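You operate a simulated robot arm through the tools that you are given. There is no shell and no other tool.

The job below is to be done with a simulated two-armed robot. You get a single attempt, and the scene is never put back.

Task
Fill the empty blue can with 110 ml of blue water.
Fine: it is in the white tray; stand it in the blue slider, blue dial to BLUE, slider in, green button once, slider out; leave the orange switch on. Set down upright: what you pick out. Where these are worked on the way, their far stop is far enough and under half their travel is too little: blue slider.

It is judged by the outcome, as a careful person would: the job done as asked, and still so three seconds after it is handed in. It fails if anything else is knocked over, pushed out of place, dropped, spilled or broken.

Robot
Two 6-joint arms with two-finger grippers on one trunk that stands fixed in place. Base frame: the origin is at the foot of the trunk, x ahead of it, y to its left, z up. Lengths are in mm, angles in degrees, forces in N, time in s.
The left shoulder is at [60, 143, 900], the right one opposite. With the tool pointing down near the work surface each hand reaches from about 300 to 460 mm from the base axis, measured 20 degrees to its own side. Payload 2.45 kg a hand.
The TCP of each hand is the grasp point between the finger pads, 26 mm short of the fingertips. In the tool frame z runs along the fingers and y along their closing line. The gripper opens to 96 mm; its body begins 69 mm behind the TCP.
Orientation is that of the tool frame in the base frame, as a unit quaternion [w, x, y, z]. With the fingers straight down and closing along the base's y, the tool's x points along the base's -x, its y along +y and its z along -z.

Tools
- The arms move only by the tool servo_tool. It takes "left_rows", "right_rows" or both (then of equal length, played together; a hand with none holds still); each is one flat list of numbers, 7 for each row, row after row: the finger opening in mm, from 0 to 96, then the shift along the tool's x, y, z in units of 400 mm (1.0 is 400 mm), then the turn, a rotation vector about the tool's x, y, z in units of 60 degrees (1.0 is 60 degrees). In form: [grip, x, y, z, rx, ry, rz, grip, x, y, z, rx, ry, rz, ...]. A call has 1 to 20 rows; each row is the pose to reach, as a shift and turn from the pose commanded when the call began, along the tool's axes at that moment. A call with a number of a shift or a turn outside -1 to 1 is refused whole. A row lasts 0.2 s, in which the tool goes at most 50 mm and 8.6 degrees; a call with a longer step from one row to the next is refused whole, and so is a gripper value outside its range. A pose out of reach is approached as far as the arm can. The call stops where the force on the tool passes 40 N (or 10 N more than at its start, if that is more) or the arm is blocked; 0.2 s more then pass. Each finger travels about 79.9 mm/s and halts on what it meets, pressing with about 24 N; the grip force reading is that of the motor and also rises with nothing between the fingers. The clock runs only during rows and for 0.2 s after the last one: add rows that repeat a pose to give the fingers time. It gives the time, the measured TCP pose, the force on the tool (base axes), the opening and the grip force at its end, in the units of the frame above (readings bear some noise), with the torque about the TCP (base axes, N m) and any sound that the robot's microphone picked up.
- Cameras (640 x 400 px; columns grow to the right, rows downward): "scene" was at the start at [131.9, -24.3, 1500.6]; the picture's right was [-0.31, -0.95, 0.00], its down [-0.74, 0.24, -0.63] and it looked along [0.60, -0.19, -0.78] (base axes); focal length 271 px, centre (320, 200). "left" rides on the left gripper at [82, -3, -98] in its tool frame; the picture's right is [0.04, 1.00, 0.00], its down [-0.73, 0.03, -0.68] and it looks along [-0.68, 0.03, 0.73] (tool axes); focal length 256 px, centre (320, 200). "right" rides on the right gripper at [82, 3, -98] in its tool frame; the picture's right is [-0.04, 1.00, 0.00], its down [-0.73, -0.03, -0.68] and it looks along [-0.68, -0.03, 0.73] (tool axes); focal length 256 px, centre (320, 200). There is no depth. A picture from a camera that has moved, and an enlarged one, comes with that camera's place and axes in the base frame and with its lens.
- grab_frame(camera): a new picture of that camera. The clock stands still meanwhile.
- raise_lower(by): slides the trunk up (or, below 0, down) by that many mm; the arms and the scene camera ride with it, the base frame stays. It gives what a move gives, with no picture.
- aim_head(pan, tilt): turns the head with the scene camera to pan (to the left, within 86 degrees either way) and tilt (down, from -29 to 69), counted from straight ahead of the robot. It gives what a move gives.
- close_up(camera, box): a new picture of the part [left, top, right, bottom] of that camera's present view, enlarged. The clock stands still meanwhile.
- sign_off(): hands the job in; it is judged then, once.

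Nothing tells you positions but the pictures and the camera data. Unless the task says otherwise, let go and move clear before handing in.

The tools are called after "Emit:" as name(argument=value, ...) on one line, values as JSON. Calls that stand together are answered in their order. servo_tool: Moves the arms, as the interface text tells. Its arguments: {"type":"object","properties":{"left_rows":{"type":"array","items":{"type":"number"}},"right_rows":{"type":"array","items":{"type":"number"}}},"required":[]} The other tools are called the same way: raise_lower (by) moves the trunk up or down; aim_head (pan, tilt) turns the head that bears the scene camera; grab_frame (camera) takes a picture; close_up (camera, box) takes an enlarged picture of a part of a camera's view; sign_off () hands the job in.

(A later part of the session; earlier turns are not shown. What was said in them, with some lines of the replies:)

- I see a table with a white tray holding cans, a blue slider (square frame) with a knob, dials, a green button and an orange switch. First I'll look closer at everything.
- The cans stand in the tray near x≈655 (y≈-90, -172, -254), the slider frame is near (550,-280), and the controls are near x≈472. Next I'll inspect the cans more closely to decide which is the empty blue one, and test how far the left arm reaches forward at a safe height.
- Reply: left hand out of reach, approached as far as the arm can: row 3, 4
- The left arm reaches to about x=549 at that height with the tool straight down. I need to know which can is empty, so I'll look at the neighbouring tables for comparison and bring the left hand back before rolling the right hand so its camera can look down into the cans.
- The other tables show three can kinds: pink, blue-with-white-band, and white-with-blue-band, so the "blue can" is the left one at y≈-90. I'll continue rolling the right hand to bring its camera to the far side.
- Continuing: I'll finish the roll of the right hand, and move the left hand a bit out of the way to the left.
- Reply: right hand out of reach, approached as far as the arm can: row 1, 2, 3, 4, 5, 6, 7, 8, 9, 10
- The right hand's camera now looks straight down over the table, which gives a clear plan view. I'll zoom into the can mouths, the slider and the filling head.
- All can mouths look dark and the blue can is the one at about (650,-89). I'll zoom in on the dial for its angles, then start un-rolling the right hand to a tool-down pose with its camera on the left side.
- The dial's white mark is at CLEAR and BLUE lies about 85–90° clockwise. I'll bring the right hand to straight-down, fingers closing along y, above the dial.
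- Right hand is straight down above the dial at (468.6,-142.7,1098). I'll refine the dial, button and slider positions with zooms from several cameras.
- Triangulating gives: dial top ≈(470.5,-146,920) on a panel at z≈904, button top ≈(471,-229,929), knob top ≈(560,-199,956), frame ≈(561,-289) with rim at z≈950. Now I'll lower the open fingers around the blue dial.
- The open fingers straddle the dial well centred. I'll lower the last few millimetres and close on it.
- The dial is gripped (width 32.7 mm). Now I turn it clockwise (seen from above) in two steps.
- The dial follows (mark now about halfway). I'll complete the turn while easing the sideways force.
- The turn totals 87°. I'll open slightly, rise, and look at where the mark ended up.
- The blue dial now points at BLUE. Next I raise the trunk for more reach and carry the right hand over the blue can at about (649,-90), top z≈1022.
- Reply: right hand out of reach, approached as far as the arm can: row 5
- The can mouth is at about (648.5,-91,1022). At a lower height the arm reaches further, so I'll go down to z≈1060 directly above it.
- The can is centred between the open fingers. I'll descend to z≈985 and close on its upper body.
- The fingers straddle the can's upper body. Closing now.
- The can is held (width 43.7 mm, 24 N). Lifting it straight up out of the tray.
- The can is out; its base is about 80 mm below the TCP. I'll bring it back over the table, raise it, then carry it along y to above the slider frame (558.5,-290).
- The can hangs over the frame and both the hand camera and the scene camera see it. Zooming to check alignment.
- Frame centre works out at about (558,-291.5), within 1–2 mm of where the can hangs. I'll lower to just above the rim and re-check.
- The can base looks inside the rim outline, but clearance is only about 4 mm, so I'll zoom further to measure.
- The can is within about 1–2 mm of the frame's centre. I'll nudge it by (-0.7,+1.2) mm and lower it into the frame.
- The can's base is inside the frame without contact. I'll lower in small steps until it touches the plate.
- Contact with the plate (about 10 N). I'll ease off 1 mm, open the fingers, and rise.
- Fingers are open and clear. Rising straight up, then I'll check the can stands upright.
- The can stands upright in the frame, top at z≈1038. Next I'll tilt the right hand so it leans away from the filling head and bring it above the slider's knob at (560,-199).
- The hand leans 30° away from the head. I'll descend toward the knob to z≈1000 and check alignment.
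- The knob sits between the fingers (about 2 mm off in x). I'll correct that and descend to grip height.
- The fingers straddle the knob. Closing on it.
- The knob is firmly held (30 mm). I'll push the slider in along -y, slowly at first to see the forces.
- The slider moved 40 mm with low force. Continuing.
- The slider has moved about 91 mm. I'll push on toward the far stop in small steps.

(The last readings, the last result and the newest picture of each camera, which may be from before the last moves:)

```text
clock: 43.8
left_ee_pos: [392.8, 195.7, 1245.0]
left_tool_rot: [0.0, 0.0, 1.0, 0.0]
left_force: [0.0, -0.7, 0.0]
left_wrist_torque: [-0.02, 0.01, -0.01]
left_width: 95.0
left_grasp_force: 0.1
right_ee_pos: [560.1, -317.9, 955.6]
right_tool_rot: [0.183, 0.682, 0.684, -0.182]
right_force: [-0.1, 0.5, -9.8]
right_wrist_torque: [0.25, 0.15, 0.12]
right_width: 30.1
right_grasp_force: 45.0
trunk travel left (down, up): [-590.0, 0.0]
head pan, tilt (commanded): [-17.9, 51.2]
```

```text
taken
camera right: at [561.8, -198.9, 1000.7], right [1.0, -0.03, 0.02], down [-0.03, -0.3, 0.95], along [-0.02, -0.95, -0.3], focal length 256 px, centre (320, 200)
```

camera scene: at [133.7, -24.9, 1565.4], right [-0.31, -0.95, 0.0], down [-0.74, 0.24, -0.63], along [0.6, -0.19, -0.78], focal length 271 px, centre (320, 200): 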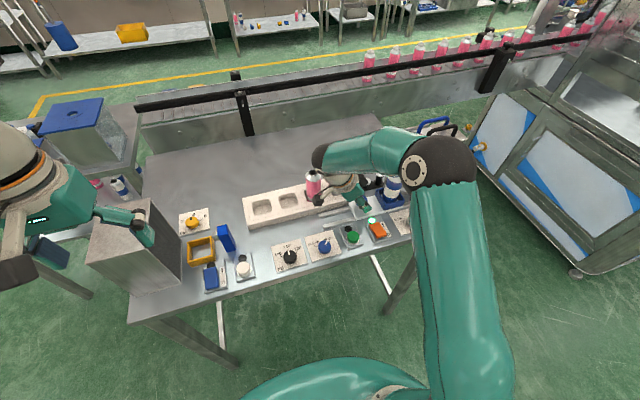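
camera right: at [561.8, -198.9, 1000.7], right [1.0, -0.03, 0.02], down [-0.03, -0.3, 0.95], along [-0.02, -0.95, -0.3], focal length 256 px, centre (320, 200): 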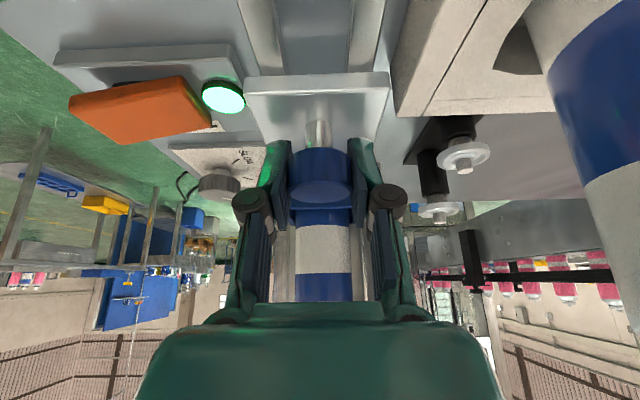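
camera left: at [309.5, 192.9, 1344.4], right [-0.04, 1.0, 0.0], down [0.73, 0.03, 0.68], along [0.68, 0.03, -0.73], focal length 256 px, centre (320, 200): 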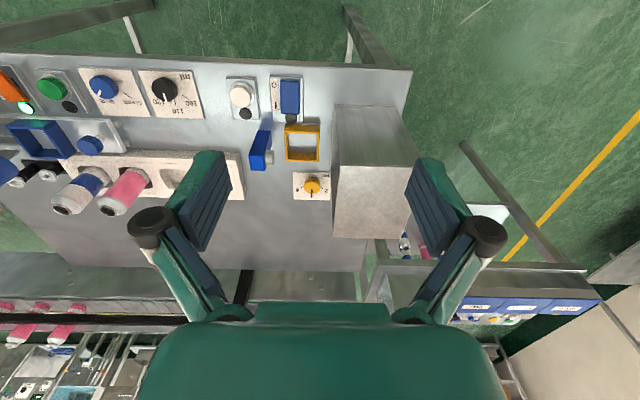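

Emit:
servo_tool(right_rows=[28, -0.0108, 0, 0.0063, 0, 0, 0, 28, -0.0216, 0, 0.0126, 0, 0, 0, 28, -0.0324, -0.0001, 0.0188, 0, 0, 0, 28, -0.0432, -0.0001, 0.0251, 0, 0, 0])

Emit:
grab_frame(camera="right")

Emit:
grab_frame(camera="scene")

```text
clock: 44.6
left_ee_pos: [390.9, 197.9, 1246.1]
left_tool_rot: [0.0, 0.001, 1.0, -0.001]
left_force: [1.1, -0.7, -0.1]
left_wrist_torque: [0.04, -0.02, 0.01]
left_width: 95.2
left_grasp_force: 0.0
right_ee_pos: [559.7, -323.0, 956.4]
right_tool_rot: [0.181, 0.682, 0.686, -0.176]
right_force: [-0.5, 14.0, 5.0]
right_wrist_torque: [1.0, 0.25, 0.13]
right_width: 30.4
right_grasp_force: 44.9
trunk travel left (down, up): [-590.0, 0.0]
head pan, tilt (commanded): [-17.9, 51.2]
stopped in row 3 (right hand): the force on the tool passed its limit at 45 N (the readings are from after the stop); the commanded pose is now the measured one
```

```text
taken
camera right: at [560.9, -203.9, 1002.9], right [1.0, -0.03, 0.03], down [-0.03, -0.31, 0.95], along [-0.02, -0.95, -0.31], focal length 256 px, centre (320, 200)
```

right: 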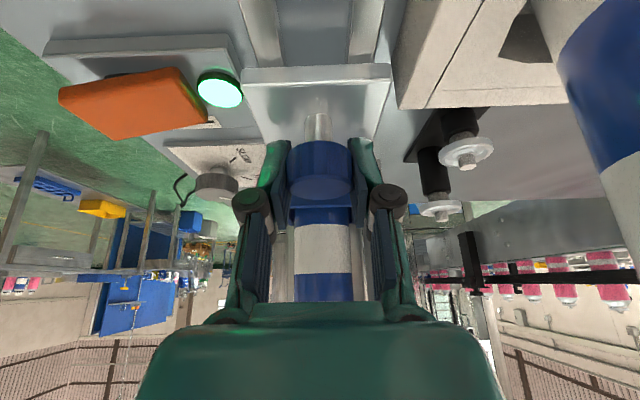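

```text
taken
camera scene: at [130.8, -23.3, 1566.0], right [-0.31, -0.95, 0.0], down [-0.74, 0.24, -0.63], along [0.6, -0.19, -0.78], focal length 271 px, centre (320, 200)
```

scene: 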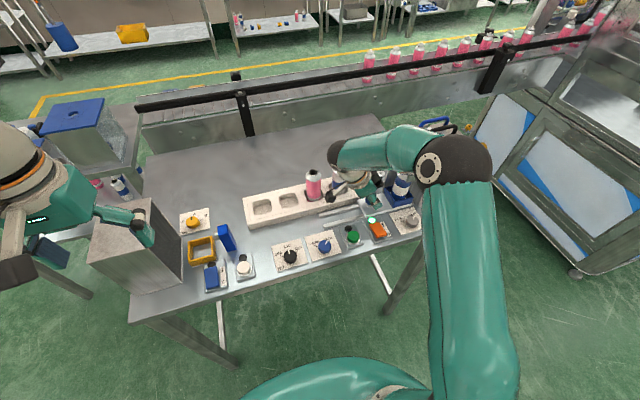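

The force jump at y≈-323 (124 mm of travel) matches the far stop under the nozzle. I'll open the fingers and rise clear of the knob.

Emit:
servo_tool(right_rows=[40, 0, 0, 0, 0, 0, 0, 56, 0, 0, 0, 0, 0, 0, 56, -0.0251, 0, -0.0432, 0, 0, 0, 56, -0.0628, 0, -0.1079, 0, 0, 0, 56, -0.1005, 0, -0.1726, 0, 0, 0, 56, -0.1382, 0, -0.2374, 0, 0, 0])

Emit:
grab_frame(camera="right")

Emit:
close_up(camera="left", box=[0, 60, 160, 240])

```text
clock: 46.0
left_ee_pos: [391.9, 196.2, 1246.0]
left_tool_rot: [0.0, -0.001, 1.0, -0.001]
left_force: [0.0, 0.4, 0.2]
left_wrist_torque: [0.0, 0.0, 0.02]
left_width: 95.0
left_grasp_force: 0.1
right_ee_pos: [558.3, -327.8, 1067.3]
right_tool_rot: [0.183, 0.683, 0.685, -0.178]
right_force: [0.5, 0.0, -0.1]
right_wrist_torque: [-0.02, 0.01, -0.02]
right_width: 55.8
right_grasp_force: 0.0
trunk travel left (down, up): [-590.0, 0.0]
head pan, tilt (commanded): [-17.9, 51.2]
```

```text
taken
camera right: at [559.6, -207.8, 1113.0], right [1.0, -0.03, 0.02], down [-0.03, -0.3, 0.95], along [-0.02, -0.95, -0.31], focal length 256 px, centre (320, 200)
```

right: 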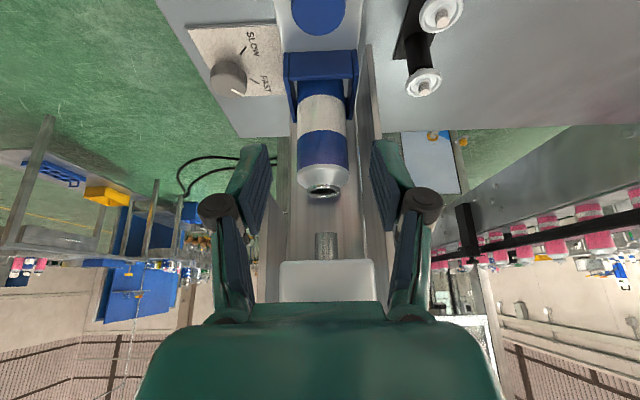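

```text
2.22 times, centred on (80, 150) of left
camera zoom: at [308.9, 193.5, 1345.0], right [-0.04, 1.0, 0.0], down [0.73, 0.03, 0.68], along [0.68, 0.03, -0.73], focal length 569 px, centre (853, 311)
```

zoom: 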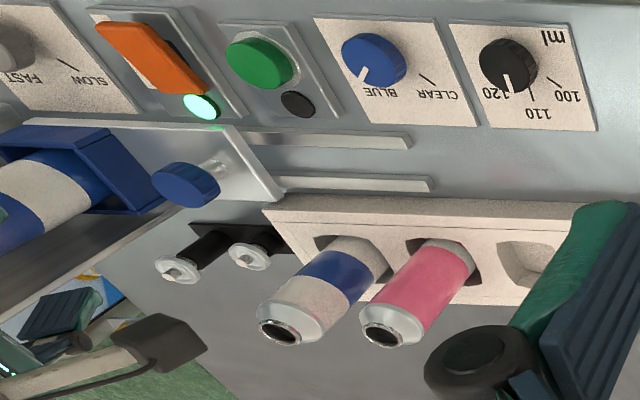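

The can now sits under the nozzle and the slider stays in. Next I straighten the hand, close the fingers and go above the green button at (471,-229).

Emit:
servo_tool(right_rows=[40, 0.0409, -0.0311, 0.0001, 0, 0.0705, 0, 25, 0.0818, -0.0621, 0.0003, 0, 0.141, 0, 10, 0.1227, -0.0932, 0.0004, 0, 0.2114, 0, 0, 0.1635, -0.1243, 0.0006, 0, 0.2819, 0, 0, 0.2044, -0.1554, 0.0007, 0, 0.3524, 0, 0, 0.2453, -0.1864, 0.0009, 0, 0.4229, 0, 0, 0.2862, -0.2175, 0.001, 0, 0.4933, 0])

Emit:
grab_frame(camera="right")

Emit:
close_up(camera="scene", box=[310, 150, 438, 250])

```text
clock: 47.6
left_ee_pos: [390.3, 196.5, 1245.0]
left_tool_rot: [0.0, 0.0, 1.0, -0.001]
left_force: [-0.7, 0.0, 0.4]
left_wrist_torque: [0.0, 0.0, 0.02]
left_width: 95.1
left_grasp_force: 0.0
right_ee_pos: [472.2, -229.0, 1008.0]
right_tool_rot: [0.0, 0.706, 0.708, 0.003]
right_force: [0.1, 1.1, -0.4]
right_wrist_torque: [0.01, -0.02, -0.01]
right_width: 0.1
right_grasp_force: 24.2
trunk travel left (down, up): [-590.0, 0.0]
head pan, tilt (commanded): [-17.9, 51.2]
```

```text
taken
camera right: at [474.0, -147.6, 1107.5], right [1.0, -0.04, 0.0], down [-0.03, -0.74, 0.68], along [-0.02, -0.68, -0.74], focal length 256 px, centre (320, 200)
```

right: 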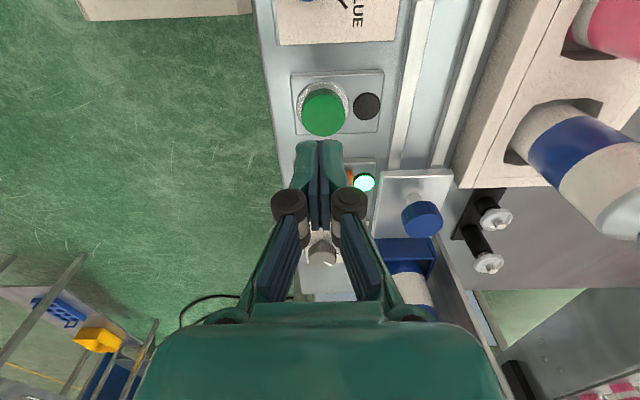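

```text
4.00 times, centred on (374, 200) of scene
camera zoom: at [131.8, -24.2, 1565.6], right [-0.31, -0.95, 0.0], down [-0.74, 0.24, -0.63], along [0.6, -0.19, -0.78], focal length 1084 px, centre (104, 200)
```

zoom: 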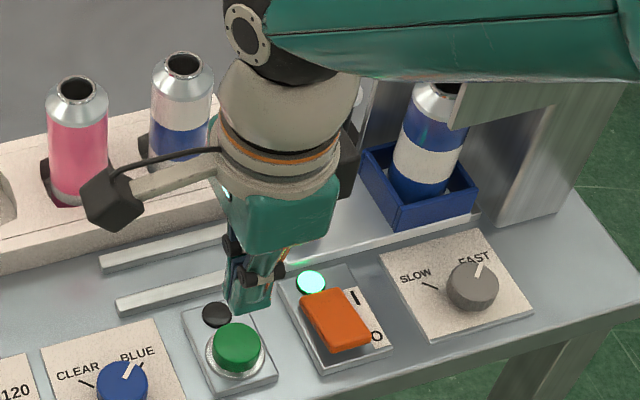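

The fingertips are above the button's centre. I'll descend to just above it, then press in small steps.

Emit:
servo_tool(right_rows=[0, 0, 0, 0.06, 0, 0, 0, 0, 0, 0, 0.1, 0, 0, 0, 0, 0, 0, 0.12, 0, 0, 0])

Emit:
grab_frame(camera="right")

Emit:
close_up(camera="scene", box=[320, 180, 400, 250])

```text
clock: 48.4
left_ee_pos: [391.1, 195.2, 1244.4]
left_tool_rot: [0.0, 0.001, 1.0, 0.0]
left_force: [-0.2, 0.2, 0.3]
left_wrist_torque: [0.0, 0.0, 0.02]
left_width: 94.9
left_grasp_force: 0.0
right_ee_pos: [473.0, -229.7, 960.2]
right_tool_rot: [0.0, 0.706, 0.709, 0.002]
right_force: [0.3, 1.1, -0.7]
right_wrist_torque: [0.0, 0.0, -0.02]
right_width: 0.0
right_grasp_force: 24.0
trunk travel left (down, up): [-590.0, 0.0]
head pan, tilt (commanded): [-17.9, 51.2]
```

```text
taken
camera right: at [474.5, -147.7, 1059.7], right [1.0, -0.04, 0.0], down [-0.03, -0.74, 0.68], along [-0.02, -0.68, -0.74], focal length 256 px, centre (320, 200)
```

right: 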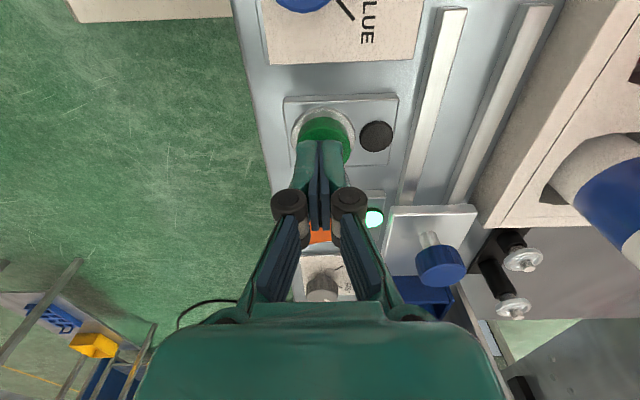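

```text
5.71 times, centred on (360, 215) of scene
camera zoom: at [132.3, -24.3, 1565.6], right [-0.31, -0.95, 0.0], down [-0.74, 0.24, -0.63], along [0.6, -0.19, -0.78], focal length 1549 px, centre (91, 114)
```

zoom: 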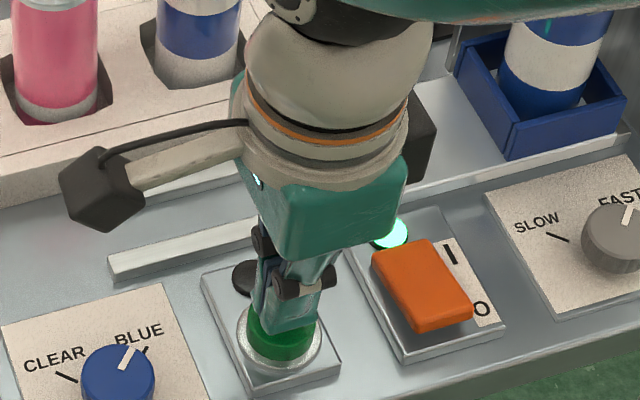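

The tips are just over the green button. Pressing down now in small steps, then lifting.

Emit:
servo_tool(right_rows=[0, 0, 0, 0.006, 0, 0, 0, 0, 0, 0, 0.011, 0, 0, 0, 0, 0, 0, 0.015, 0, 0, 0, 0, 0, 0, 0.019, 0, 0, 0])

```text
clock: 49.4
left_ee_pos: [390.8, 196.8, 1244.9]
left_tool_rot: [0.0, 0.0, 1.0, 0.0]
left_force: [0.1, 0.1, -0.9]
left_wrist_torque: [0.01, 0.03, 0.01]
left_width: 95.0
left_grasp_force: 0.1
right_ee_pos: [472.5, -229.2, 952.6]
right_tool_rot: [0.0, 0.706, 0.708, 0.002]
right_force: [0.3, 0.4, -1.0]
right_wrist_torque: [-0.01, 0.01, 0.0]
right_width: 0.0
right_grasp_force: 23.5
trunk travel left (down, up): [-590.0, 0.0]
head pan, tilt (commanded): [-17.9, 51.2]
```

No contact yet at z≈952.6; continuing down in 2 mm steps.

Emit:
servo_tool(right_rows=[0, 0, 0, 0.005, 0, 0, 0, 0, 0, 0, 0.01, 0, 0, 0, 0, 0, 0, 0.015, 0, 0, 0])

Emit:
close_up(camera="scene", box=[320, 180, 400, 250])

```text
clock: 50.2
left_ee_pos: [391.9, 196.5, 1245.2]
left_tool_rot: [-0.001, 0.0, 1.0, -0.001]
left_force: [0.0, 0.2, 0.5]
left_wrist_torque: [0.01, 0.0, 0.03]
left_width: 94.8
left_grasp_force: 0.0
right_ee_pos: [471.7, -227.8, 947.4]
right_tool_rot: [0.0, 0.706, 0.708, 0.002]
right_force: [-0.6, 0.3, 0.9]
right_wrist_torque: [-0.02, 0.0, -0.02]
right_width: 6.1
right_grasp_force: 28.6
trunk travel left (down, up): [-590.0, 0.0]
head pan, tilt (commanded): [-17.9, 51.2]
```

```text
5.71 times, centred on (360, 215) of scene
camera zoom: at [132.0, -24.1, 1565.6], right [-0.31, -0.95, 0.0], down [-0.74, 0.24, -0.63], along [0.6, -0.19, -0.78], focal length 1549 px, centre (91, 114)
```

zoom: 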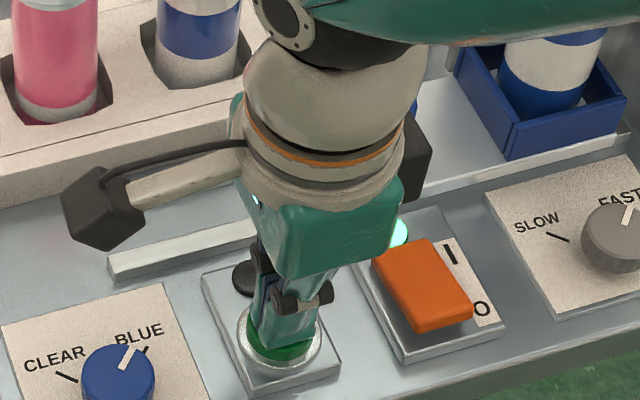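

The fingers spread to 6 mm, as if the button top were wedging between the tips. Let me look closely before going on.

Emit:
close_up(camera="right", box=[270, 80, 400, 200])

Emit:
close_up(camera="left", box=[0, 60, 100, 140])

Emit:
close_up(camera="scene", box=[340, 210, 375, 245])

```text
3.33 times, centred on (335, 140) of right
camera zoom: at [473.7, -147.7, 1047.1], right [1.0, -0.04, 0.0], down [-0.03, -0.74, 0.68], along [-0.02, -0.68, -0.74], focal length 853 px, centre (270, 400)
```

zoom: 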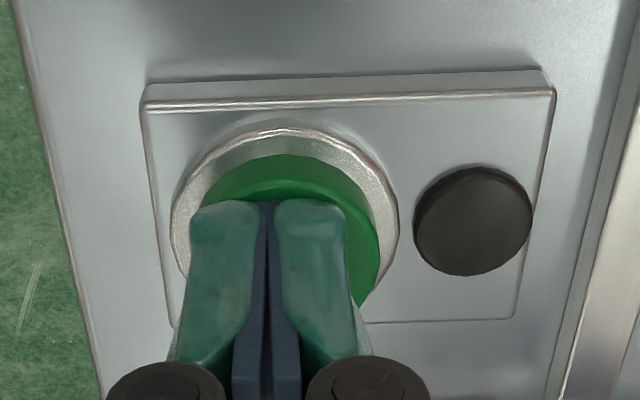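

```text
5.00 times, centred on (50, 100) of left
camera zoom: at [309.3, 193.6, 1344.9], right [-0.04, 1.0, 0.0], down [0.73, 0.03, 0.68], along [0.68, 0.03, -0.73], focal length 1280 px, centre (1670, 700)
```

zoom: 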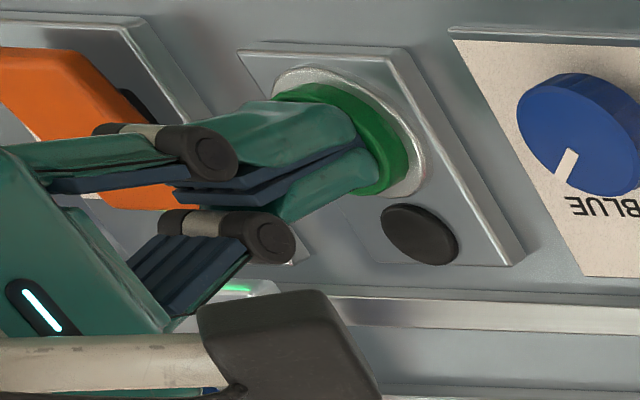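

```text
11.43 times, centred on (358, 228) of scene
camera zoom: at [132.0, -24.1, 1565.6], right [-0.31, -0.95, 0.0], down [-0.74, 0.24, -0.63], along [0.6, -0.19, -0.78], focal length 3097 px, centre (-109, -114)
```

zoom: 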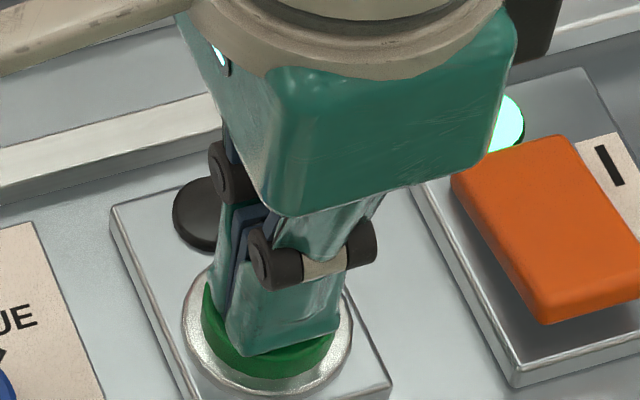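

The tips rest on the button. I'll press a little further and watch force, width, and the lamp.

Emit:
servo_tool(right_rows=[0, 0, 0, 0.004, 0, 0, 0, 0, 0, 0, 0.008, 0, 0, 0])

Emit:
close_up(camera="right", box=[270, 80, 400, 200])

Emit:
close_up(camera="scene", box=[340, 210, 375, 245])

```text
clock: 50.8
left_ee_pos: [391.0, 197.6, 1245.1]
left_tool_rot: [0.0, 0.001, 1.0, 0.001]
left_force: [0.4, 0.6, 0.4]
left_wrist_torque: [0.0, 0.01, 0.02]
left_width: 95.2
left_grasp_force: 0.0
right_ee_pos: [472.9, -228.9, 944.6]
right_tool_rot: [0.001, 0.706, 0.708, 0.002]
right_force: [-0.8, -0.9, 3.1]
right_wrist_torque: [-0.01, 0.0, 0.01]
right_width: 5.9
right_grasp_force: 28.5
trunk travel left (down, up): [-590.0, 0.0]
head pan, tilt (commanded): [-17.9, 51.2]
heard: click
```

```text
3.33 times, centred on (335, 140) of right
camera zoom: at [473.7, -147.7, 1043.5], right [1.0, -0.04, 0.0], down [-0.03, -0.74, 0.68], along [-0.02, -0.68, -0.74], focal length 853 px, centre (270, 400)
```

zoom: 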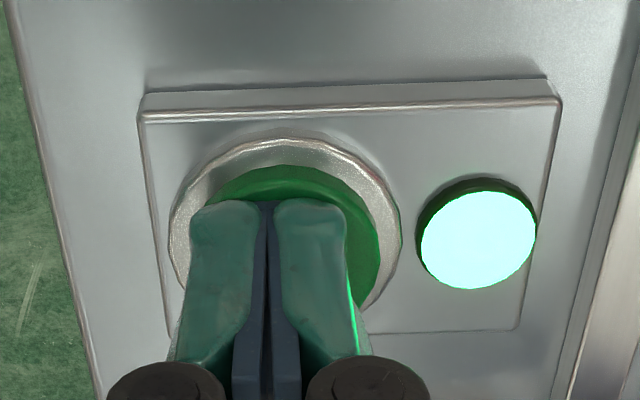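

```text
11.43 times, centred on (358, 228) of scene
camera zoom: at [131.9, -24.2, 1565.6], right [-0.31, -0.95, 0.0], down [-0.74, 0.24, -0.63], along [0.6, -0.19, -0.78], focal length 3097 px, centre (-109, -114)
```

zoom: 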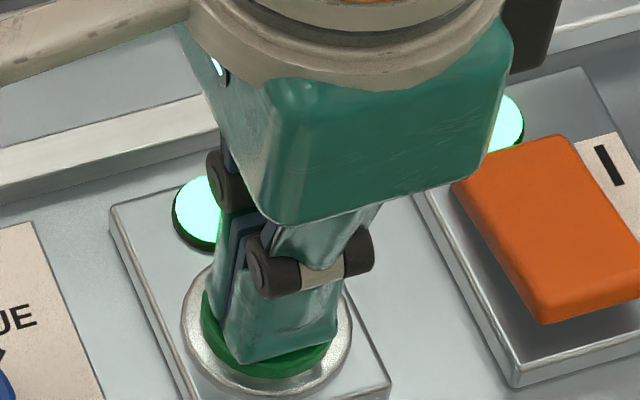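

A click was heard and the button's lamp lit: filling has started. I'll lift straight up and wait for it to finish.

Emit:
servo_tool(right_rows=[0, 0, 0, -0.02, 0, 0, 0, 0, 0, 0, -0.08, 0, 0, 0, 0, 0, 0, -0.16, 0, 0, 0, 0, 0, 0, -0.2, 0, 0, 0])

Emit:
grab_frame(camera="scene")

Emit:
close_up(camera="scene", box=[320, 130, 448, 240])

```text
clock: 51.8
left_ee_pos: [392.5, 196.9, 1244.9]
left_tool_rot: [0.0, 0.001, 1.0, 0.0]
left_force: [1.0, 0.1, 0.4]
left_wrist_torque: [-0.02, 0.0, 0.0]
left_width: 95.0
left_grasp_force: 0.1
right_ee_pos: [471.0, -229.7, 1024.3]
right_tool_rot: [0.001, 0.705, 0.709, 0.002]
right_force: [0.2, -0.2, 0.3]
right_wrist_torque: [-0.02, 0.02, -0.02]
right_width: 0.2
right_grasp_force: 28.5
trunk travel left (down, up): [-590.0, 0.0]
head pan, tilt (commanded): [-17.9, 51.2]
```

```text
taken
camera scene: at [132.1, -24.2, 1565.6], right [-0.31, -0.95, 0.0], down [-0.74, 0.24, -0.63], along [0.6, -0.19, -0.78], focal length 271 px, centre (320, 200)
```

scene: 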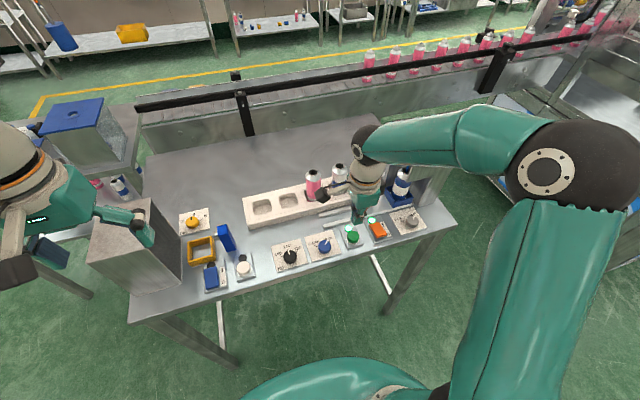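

```text
3.64 times, centred on (384, 185) of scene
camera zoom: at [132.1, -24.2, 1565.6], right [-0.31, -0.95, 0.0], down [-0.74, 0.24, -0.63], along [0.6, -0.19, -0.78], focal length 986 px, centre (87, 254)
```

zoom: 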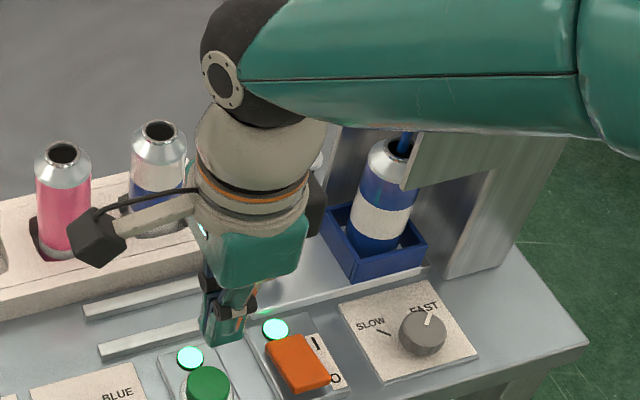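

Blue water is streaming into the can. I'll hold still and wait.

Emit:
servo_tool(right_rows=[0, 0, 0, 0, 0, 0, 0, 0, 0, 0, 0, 0, 0, 0, 0, 0, 0, 0, 0, 0, 0, 0, 0, 0, 0, 0, 0, 0, 0, 0, 0, 0, 0, 0, 0, 0, 0, 0, 0, 0, 0, 0, 0, 0, 0, 0, 0, 0, 0, 0, 0, 0, 0, 0, 0, 0, 0, 0, 0, 0, 0, 0, 0, 0, 0, 0, 0, 0, 0, 0])

Emit:
close_up(camera="scene", box=[320, 130, 448, 240])

```text
clock: 54.0
left_ee_pos: [391.5, 196.3, 1245.4]
left_tool_rot: [0.0, 0.0, 1.0, 0.0]
left_force: [0.5, -0.1, 0.2]
left_wrist_torque: [0.01, -0.06, -0.03]
left_width: 95.0
left_grasp_force: 0.1
right_ee_pos: [472.4, -229.2, 1024.8]
right_tool_rot: [0.0, 0.706, 0.709, 0.002]
right_force: [-0.3, -0.2, 0.5]
right_wrist_torque: [0.03, -0.01, -0.01]
right_width: 0.2
right_grasp_force: 28.5
trunk travel left (down, up): [-590.0, 0.0]
head pan, tilt (commanded): [-17.9, 51.2]
```

```text
3.64 times, centred on (384, 185) of scene
camera zoom: at [132.0, -24.2, 1565.6], right [-0.31, -0.95, 0.0], down [-0.74, 0.24, -0.63], along [0.6, -0.19, -0.78], focal length 986 px, centre (87, 254)
```

zoom: 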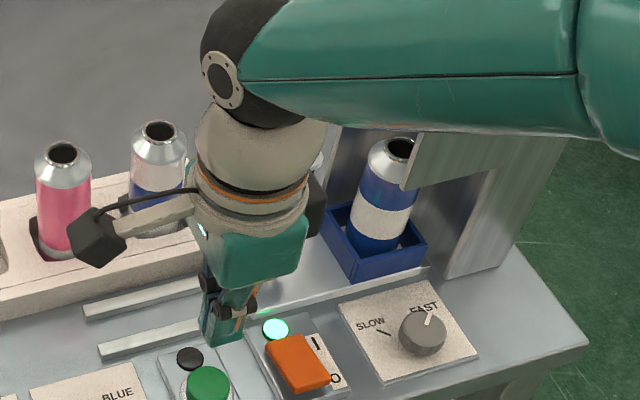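

The lamp is off and the stream has stopped: filling is done. Now back to the knob with the same 30° lean to pull the slider out.

Emit:
servo_tool(right_rows=[20, -0.0344, 0.0306, -0.0154, 0, -0.0714, 0, 40, -0.0688, 0.0613, -0.0307, 0, -0.1429, 0, 56, -0.1032, 0.0919, -0.0461, 0, -0.2143, 0, 56, -0.1375, 0.1226, -0.0614, 0, -0.2857, 0, 56, -0.1719, 0.1532, -0.0768, 0, -0.3571, 0, 56, -0.2063, 0.1839, -0.0921, 0, -0.4286, 0, 56, -0.2407, 0.2145, -0.1075, 0, -0.5, 0])

Emit:
grab_frame(camera="right")

Emit:
close_up(camera="left", box=[0, 60, 160, 240])

```text
clock: 55.6
left_ee_pos: [391.2, 196.2, 1245.2]
left_tool_rot: [0.0, 0.0, 1.0, -0.001]
left_force: [1.5, 0.1, 0.3]
left_wrist_torque: [-0.01, -0.02, 0.03]
left_width: 94.8
left_grasp_force: 0.0
right_ee_pos: [559.2, -324.3, 1064.9]
right_tool_rot: [0.183, 0.683, 0.684, -0.181]
right_force: [0.8, -0.7, 0.1]
right_wrist_torque: [-0.01, 0.03, -0.01]
right_width: 56.1
right_grasp_force: 0.1
trunk travel left (down, up): [-590.0, 0.0]
head pan, tilt (commanded): [-17.9, 51.2]
```

```text
taken
camera right: at [560.5, -204.4, 1110.9], right [1.0, -0.03, 0.02], down [-0.03, -0.3, 0.95], along [-0.02, -0.95, -0.3], focal length 256 px, centre (320, 200)
```

right: 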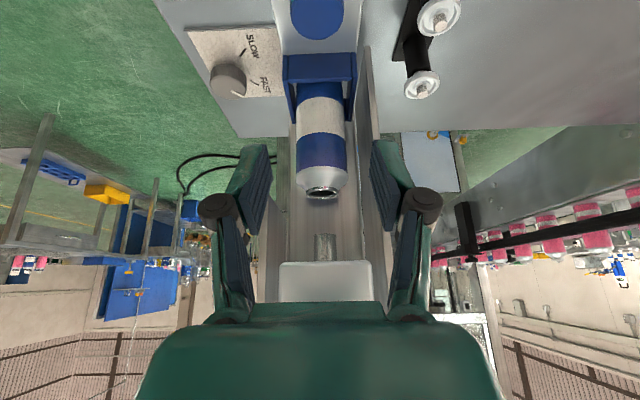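

```text
2.22 times, centred on (80, 150) of left
camera zoom: at [310.0, 193.4, 1344.7], right [-0.04, 1.0, 0.0], down [0.73, 0.03, 0.68], along [0.68, 0.03, -0.73], focal length 569 px, centre (853, 311)
```

zoom: 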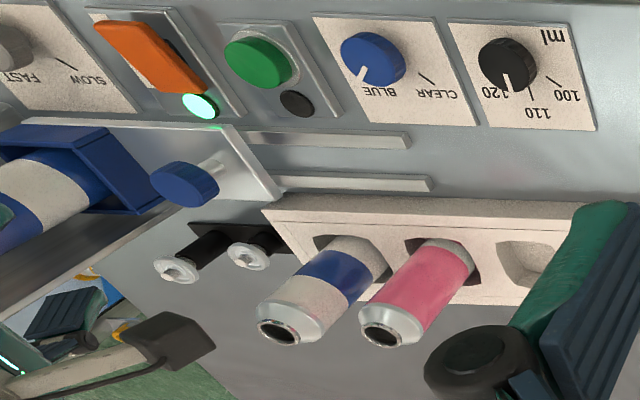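

Emit:
servo_tool(right_rows=[56, 0.0418, 0, 0.0697, 0, 0, 0, 56, 0.0837, 0, 0.1394, 0, 0, 0])

Emit:
grab_frame(camera="right")

Emit:
close_up(camera="left", box=[0, 60, 160, 240])

```text
clock: 56.2
left_ee_pos: [392.8, 196.6, 1244.6]
left_tool_rot: [0.0, 0.0, 1.0, 0.0]
left_force: [-0.4, 0.3, 1.2]
left_wrist_torque: [0.0, -0.02, -0.02]
left_width: 94.8
left_grasp_force: 0.1
right_ee_pos: [558.3, -321.6, 1000.1]
right_tool_rot: [0.185, 0.682, 0.684, -0.182]
right_force: [-0.2, -0.6, 0.3]
right_wrist_torque: [0.03, 0.02, 0.0]
right_width: 55.8
right_grasp_force: 0.1
trunk travel left (down, up): [-590.0, 0.0]
head pan, tilt (commanded): [-17.9, 51.2]
```

```text
taken
camera right: at [560.1, -202.5, 1044.8], right [1.0, -0.03, 0.02], down [-0.03, -0.3, 0.95], along [-0.02, -0.95, -0.3], focal length 256 px, centre (320, 200)
```

right: 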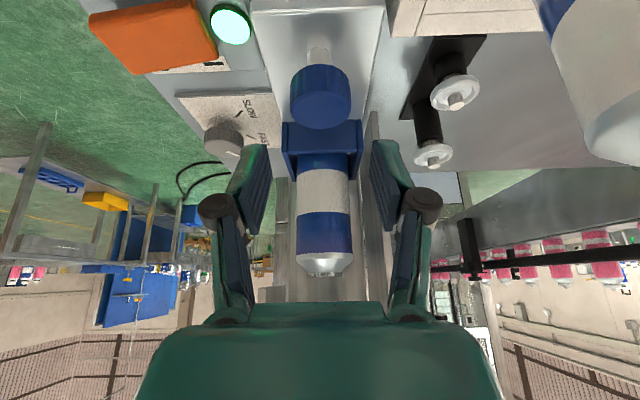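

```text
2.22 times, centred on (80, 150) of left
camera zoom: at [309.9, 193.4, 1344.8], right [-0.04, 1.0, 0.0], down [0.73, 0.03, 0.68], along [0.68, 0.03, -0.73], focal length 569 px, centre (853, 311)
```

zoom: 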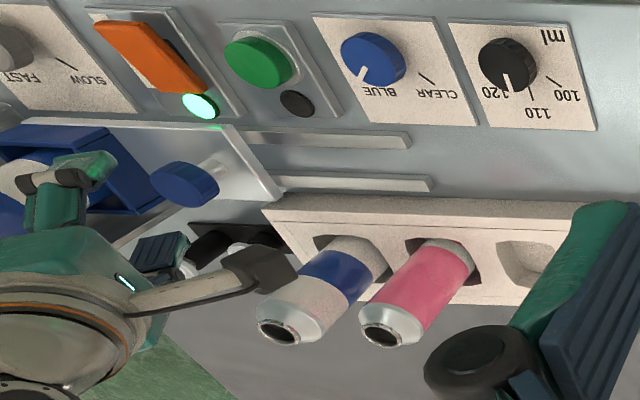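

Aligned as before. Descending to grip height and closing on the knob.

Emit:
servo_tool(right_rows=[56, 0.0185, 0, 0.0322, 0, 0, 0, 56, 0.037, 0, 0.0643, 0, 0, 0, 56, 0.0555, 0, 0.0965, 0, 0, 0, 45, 0.0555, 0, 0.0965, 0, 0, 0, 36, 0.0555, 0, 0.0965, 0, 0, 0, 26, 0.0555, 0, 0.0965, 0, 0, 0, 26, 0.0555, 0, 0.0965, 0, 0, 0, 26, 0.0555, 0, 0.0965, 0, 0, 0])

Emit:
grab_frame(camera="right")

```text
clock: 58.0
left_ee_pos: [393.1, 196.9, 1245.2]
left_tool_rot: [0.0, 0.0, 1.0, -0.001]
left_force: [0.3, -0.4, 0.1]
left_wrist_torque: [0.01, -0.01, -0.01]
left_width: 94.8
left_grasp_force: 0.0
right_ee_pos: [559.3, -323.8, 954.5]
right_tool_rot: [0.185, 0.682, 0.684, -0.181]
right_force: [8.9, -0.3, 1.9]
right_wrist_torque: [0.05, -0.3, -0.04]
right_width: 30.1
right_grasp_force: 44.7
trunk travel left (down, up): [-590.0, 0.0]
head pan, tilt (commanded): [-17.9, 51.2]
```

```text
taken
camera right: at [561.3, -203.1, 1000.9], right [1.0, -0.03, 0.02], down [-0.03, -0.3, 0.95], along [-0.02, -0.95, -0.3], focal length 256 px, centre (320, 200)
```

right: 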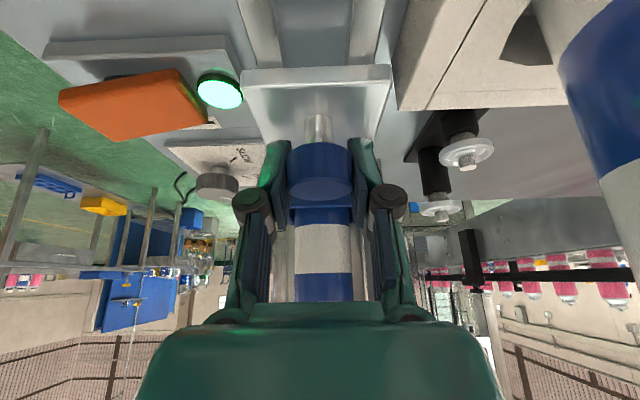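

The knob is gripped again. I'll pull the slider out smoothly along +y.

Emit:
servo_tool(right_rows=[26, 0.0087, 0.002, -0.005, 0, 0, 0, 26, 0.0216, 0.002, -0.0125, 0, 0, 0, 26, 0.0389, 0.002, -0.0225, 0, 0, 0, 26, 0.0563, 0.002, -0.0324, 0, 0, 0, 26, 0.0736, 0.002, -0.0424, 0, 0, 0, 26, 0.0909, 0.002, -0.0524, 0, 0, 0, 26, 0.1082, 0.002, -0.0624, 0, 0, 0, 26, 0.1255, 0.002, -0.0724, 0, 0, 0, 26, 0.1428, 0.002, -0.0823, 0, 0, 0, 26, 0.1601, 0.002, -0.0923, 0, 0, 0, 26, 0.1774, 0.002, -0.1023, 0, 0, 0, 26, 0.1947, 0.002, -0.1123, 0, 0, 0, 26, 0.2121, 0.002, -0.1223, 0, 0, 0, 26, 0.2294, 0.002, -0.1322, 0, 0, 0, 26, 0.2423, 0.002, -0.1397, 0, 0, 0, 26, 0.2553, 0.002, -0.1472, 0, 0, 0])

Emit:
grab_frame(camera="right")

Emit:
close_up(camera="left", box=[0, 60, 160, 240])

```text
clock: 61.4
left_ee_pos: [393.6, 196.5, 1245.1]
left_tool_rot: [0.0, 0.001, 1.0, -0.001]
left_force: [0.0, -1.0, 0.1]
left_wrist_torque: [0.0, -0.01, -0.04]
left_width: 94.8
left_grasp_force: 0.1
right_ee_pos: [560.4, -207.3, 957.0]
right_tool_rot: [0.183, 0.682, 0.684, -0.182]
right_force: [0.3, 1.8, -18.3]
right_wrist_torque: [-0.14, 0.22, -0.12]
right_width: 30.2
right_grasp_force: 44.9
trunk travel left (down, up): [-590.0, 0.0]
head pan, tilt (commanded): [-17.9, 51.2]
```

```text
taken
camera right: at [561.7, -85.7, 1001.2], right [1.0, -0.03, 0.02], down [-0.03, -0.3, 0.95], along [-0.02, -0.95, -0.3], focal length 256 px, centre (320, 200)
```

right: 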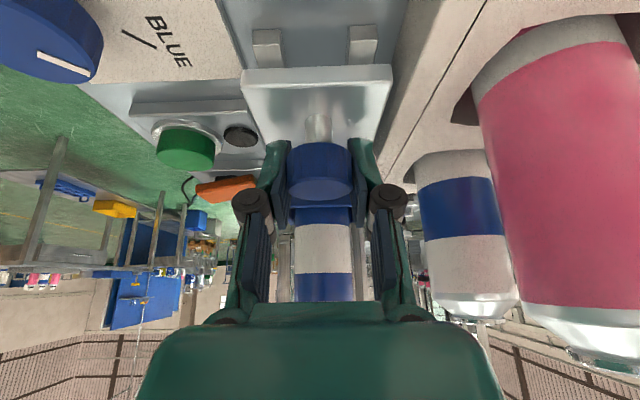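

```text
2.22 times, centred on (80, 150) of left
camera zoom: at [311.4, 193.2, 1344.3], right [-0.04, 1.0, 0.0], down [0.73, 0.03, 0.68], along [0.68, 0.03, -0.74], focal length 569 px, centre (853, 311)
```

zoom: 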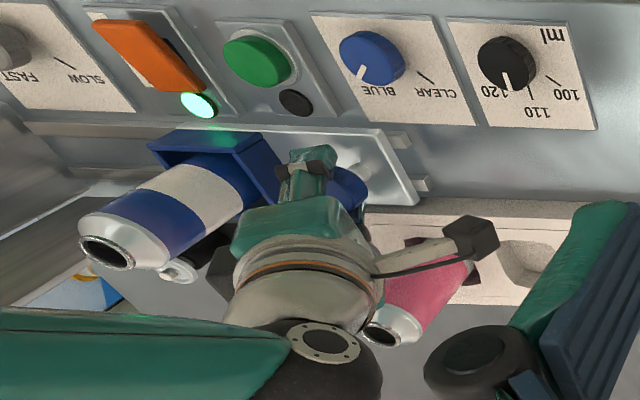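

The slider is almost out (knob at y≈-207). I'll relax the small upward pull and go the last few millimetres to the stop.

Emit:
servo_tool(right_rows=[26, 0.0025, 0, 0.0043, 0, 0, 0, 26, 0.009, 0, 0.0006, 0, 0, 0, 26, 0.0155, 0, -0.0032, 0, 0, 0, 26, 0.0209, 0, -0.0063, 0, 0, 0])

Emit:
close_up(camera="left", box=[0, 60, 160, 240])

```text
clock: 62.4
left_ee_pos: [392.1, 193.4, 1244.7]
left_tool_rot: [0.0, 0.0, 1.0, 0.001]
left_force: [-0.4, -0.2, 0.3]
left_wrist_torque: [-0.01, 0.02, -0.01]
left_width: 95.0
left_grasp_force: 0.1
right_ee_pos: [559.5, -202.4, 955.4]
right_tool_rot: [0.185, 0.682, 0.684, -0.181]
right_force: [2.3, -26.2, -5.1]
right_wrist_torque: [-0.03, 0.02, -0.05]
right_width: 30.0
right_grasp_force: 45.2
trunk travel left (down, up): [-590.0, 0.0]
head pan, tilt (commanded): [-17.9, 51.2]
```

```text
2.22 times, centred on (80, 150) of left
camera zoom: at [310.5, 189.9, 1345.2], right [-0.04, 1.0, 0.0], down [0.73, 0.03, 0.68], along [0.68, 0.03, -0.73], focal length 569 px, centre (853, 311)
```

zoom: 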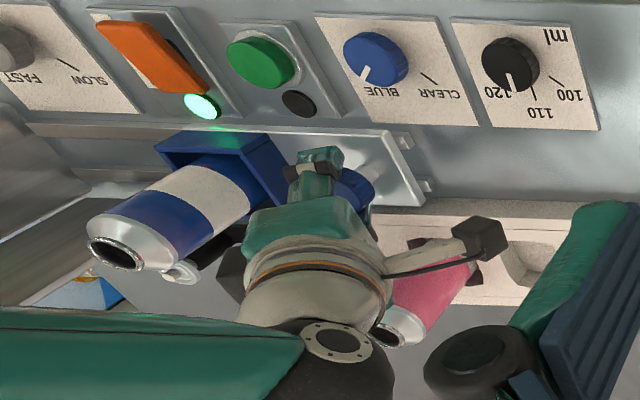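

The 26 N reaction shows the slider is against its out stop. I'll relax that load, open the fingers and rise clear.

Emit:
servo_tool(right_rows=[26, -0.0043, 0, 0.0025, 0, 0, 0, 36, -0.0043, 0, 0.0025, 0, 0, 0, 50, -0.0043, 0, 0.0025, 0, 0, 0, 60, -0.0043, 0, 0.0025, 0, 0, 0, 60, -0.0294, 0, -0.0407, 0, 0, 0, 60, -0.0671, 0, -0.1054, 0, 0, 0, 60, -0.1048, 0, -0.1701, 0, 0, 0, 60, -0.1425, 0, -0.2348, 0, 0, 0])

Emit:
grab_frame(camera="right")

Emit:
grab_frame(camera="scene")

Emit:
close_up(camera="left", box=[0, 60, 160, 240])

```text
clock: 64.2
left_ee_pos: [391.0, 194.9, 1245.2]
left_tool_rot: [0.0, 0.0, 1.0, 0.0]
left_force: [-0.5, 0.1, 0.8]
left_wrist_torque: [0.04, -0.04, 0.0]
left_width: 95.2
left_grasp_force: 0.0
right_ee_pos: [558.6, -200.8, 1064.9]
right_tool_rot: [0.183, 0.682, 0.685, -0.18]
right_force: [-0.3, -0.1, -0.4]
right_wrist_torque: [0.01, -0.02, 0.01]
right_width: 60.2
right_grasp_force: 0.0
trunk travel left (down, up): [-590.0, 0.0]
head pan, tilt (commanded): [-17.9, 51.2]
```

```text
taken
camera right: at [560.4, -80.2, 1111.4], right [1.0, -0.03, 0.02], down [-0.03, -0.3, 0.95], along [-0.02, -0.95, -0.3], focal length 256 px, centre (320, 200)
```

right: 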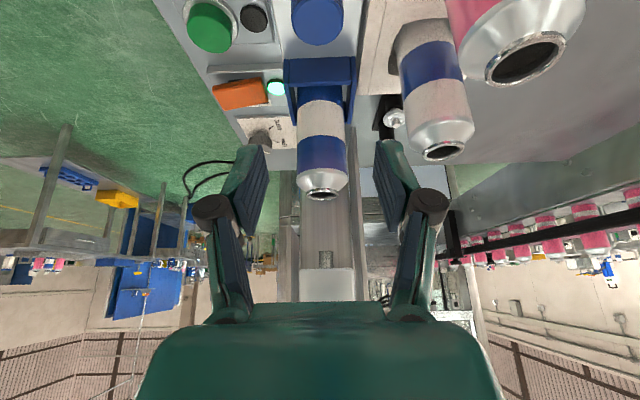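

```text
taken
camera scene: at [131.5, -24.2, 1565.6], right [-0.31, -0.95, 0.0], down [-0.74, 0.24, -0.63], along [0.6, -0.19, -0.78], focal length 271 px, centre (320, 200)
```

scene: 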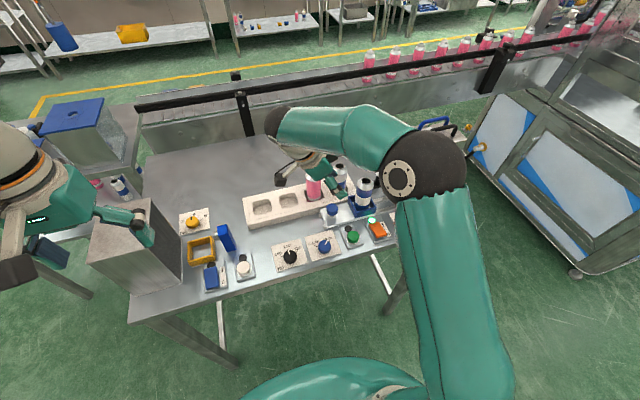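

```text
2.22 times, centred on (80, 150) of left
camera zoom: at [308.9, 193.5, 1344.9], right [-0.04, 1.0, 0.0], down [0.73, 0.03, 0.68], along [0.68, 0.03, -0.73], focal length 569 px, centre (853, 311)
```

zoom: 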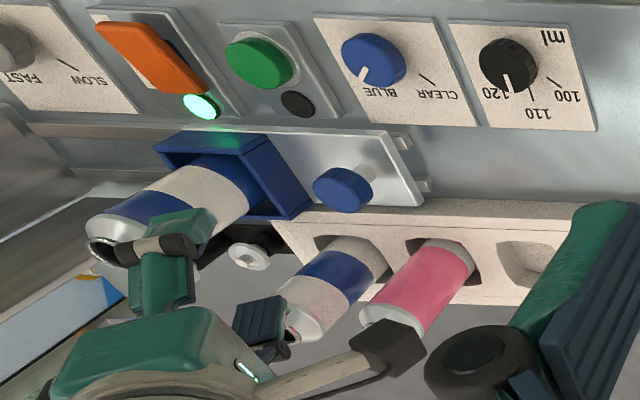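

The slider is out with the can upright in it. I'll straighten the right hand and retract it well clear, then check the final state.

Emit:
servo_tool(right_rows=[60, -0.0298, -0.0457, -0.0302, 0, 0.05, 0, 60, -0.0597, -0.0914, -0.0604, 0, 0.12, 0, 60, -0.0895, -0.1371, -0.0906, 0, 0.2, 0, 60, -0.1193, -0.1829, -0.1209, 0, 0.28, 0, 60, -0.1491, -0.2286, -0.1511, 0, 0.36, 0, 60, -0.179, -0.2743, -0.1813, 0, 0.43, 0, 60, -0.2088, -0.32, -0.2115, 0, 0.5, 0])

Emit:
grab_frame(camera="right")

Emit:
grab_frame(camera="scene")

Emit:
close_up(camera="scene", box=[310, 140, 438, 240])

```text
clock: 65.8
left_ee_pos: [391.3, 197.0, 1245.3]
left_tool_rot: [0.001, 0.0, 1.0, 0.0]
left_force: [-0.6, -0.3, -0.6]
left_wrist_torque: [0.0, -0.03, 0.0]
left_width: 95.0
left_grasp_force: 0.1
right_ee_pos: [431.1, -231.9, 1179.2]
right_tool_rot: [0.001, 0.705, 0.709, 0.003]
right_force: [-0.1, -0.3, -0.1]
right_wrist_torque: [0.05, 0.0, 0.01]
right_width: 59.8
right_grasp_force: 0.0
trunk travel left (down, up): [-590.0, 0.0]
head pan, tilt (commanded): [-17.9, 51.2]
```

```text
taken
camera right: at [431.9, -150.2, 1278.8], right [1.0, -0.04, 0.0], down [-0.03, -0.74, 0.68], along [-0.02, -0.68, -0.74], focal length 256 px, centre (320, 200)
```

right: 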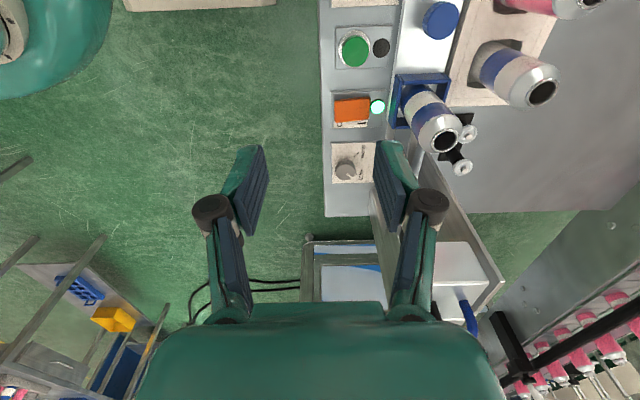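

```text
taken
camera scene: at [130.8, -24.7, 1565.7], right [-0.31, -0.95, 0.0], down [-0.74, 0.24, -0.63], along [0.6, -0.19, -0.78], focal length 271 px, centre (320, 200)
```

scene: 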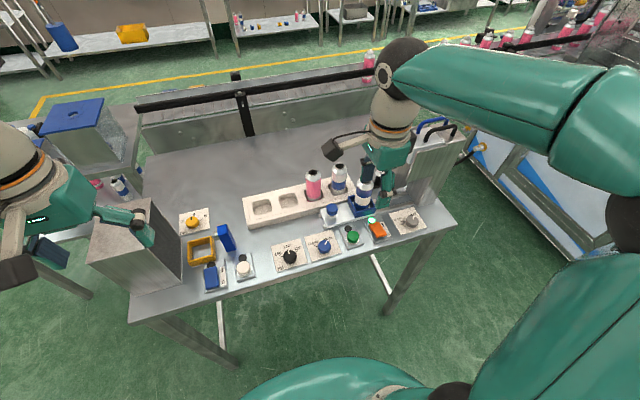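

```text
4.00 times, centred on (374, 190) of scene
camera zoom: at [130.8, -24.7, 1565.7], right [-0.31, -0.95, 0.0], down [-0.74, 0.24, -0.63], along [0.6, -0.19, -0.78], focal length 1084 px, centre (104, 240)
```

zoom: 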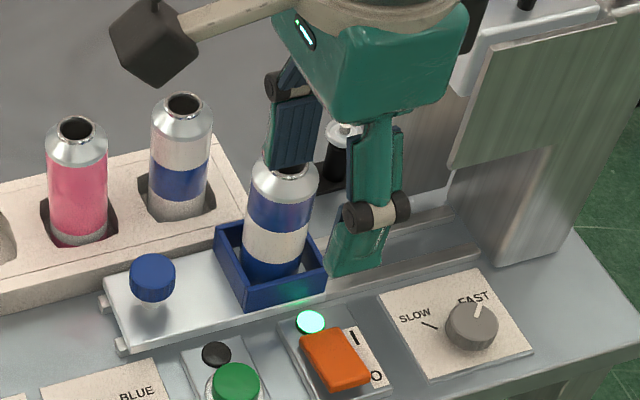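

Everything is as asked: the can stands upright in the slider, which is fully out. The dial points to BLUE, the fill cycle has finished, the orange switch is still on with its lamp lit, and both hands are clear. I'm handing the job in.

Emit:
sign_off()

```text
The job is handed in.
```

The blue can has had one fill from the station and stands upright in the blue slider, which is back out against its stop. I did not measure the volume. The 110 ml rests on the black dial, which already pointed at 110 and which I left alone.

- **Can:** I took the one that is mostly blue with a white band, from the second slot of the white tray. The other two tray cans (pink, and white with a blue band) were not touched.
- **Blue dial:** it was at CLEAR and now points at BLUE.
- **Fill:** with the slider at its far stop, I pressed the green button once. There was a click, its lamp lit, blue water ran into the can, and the lamp went out by itself.
- **Orange switch:** left on, with its lamp still lit.

Both hands are clear of the table, and the last pictures show nothing knocked over or spilled.
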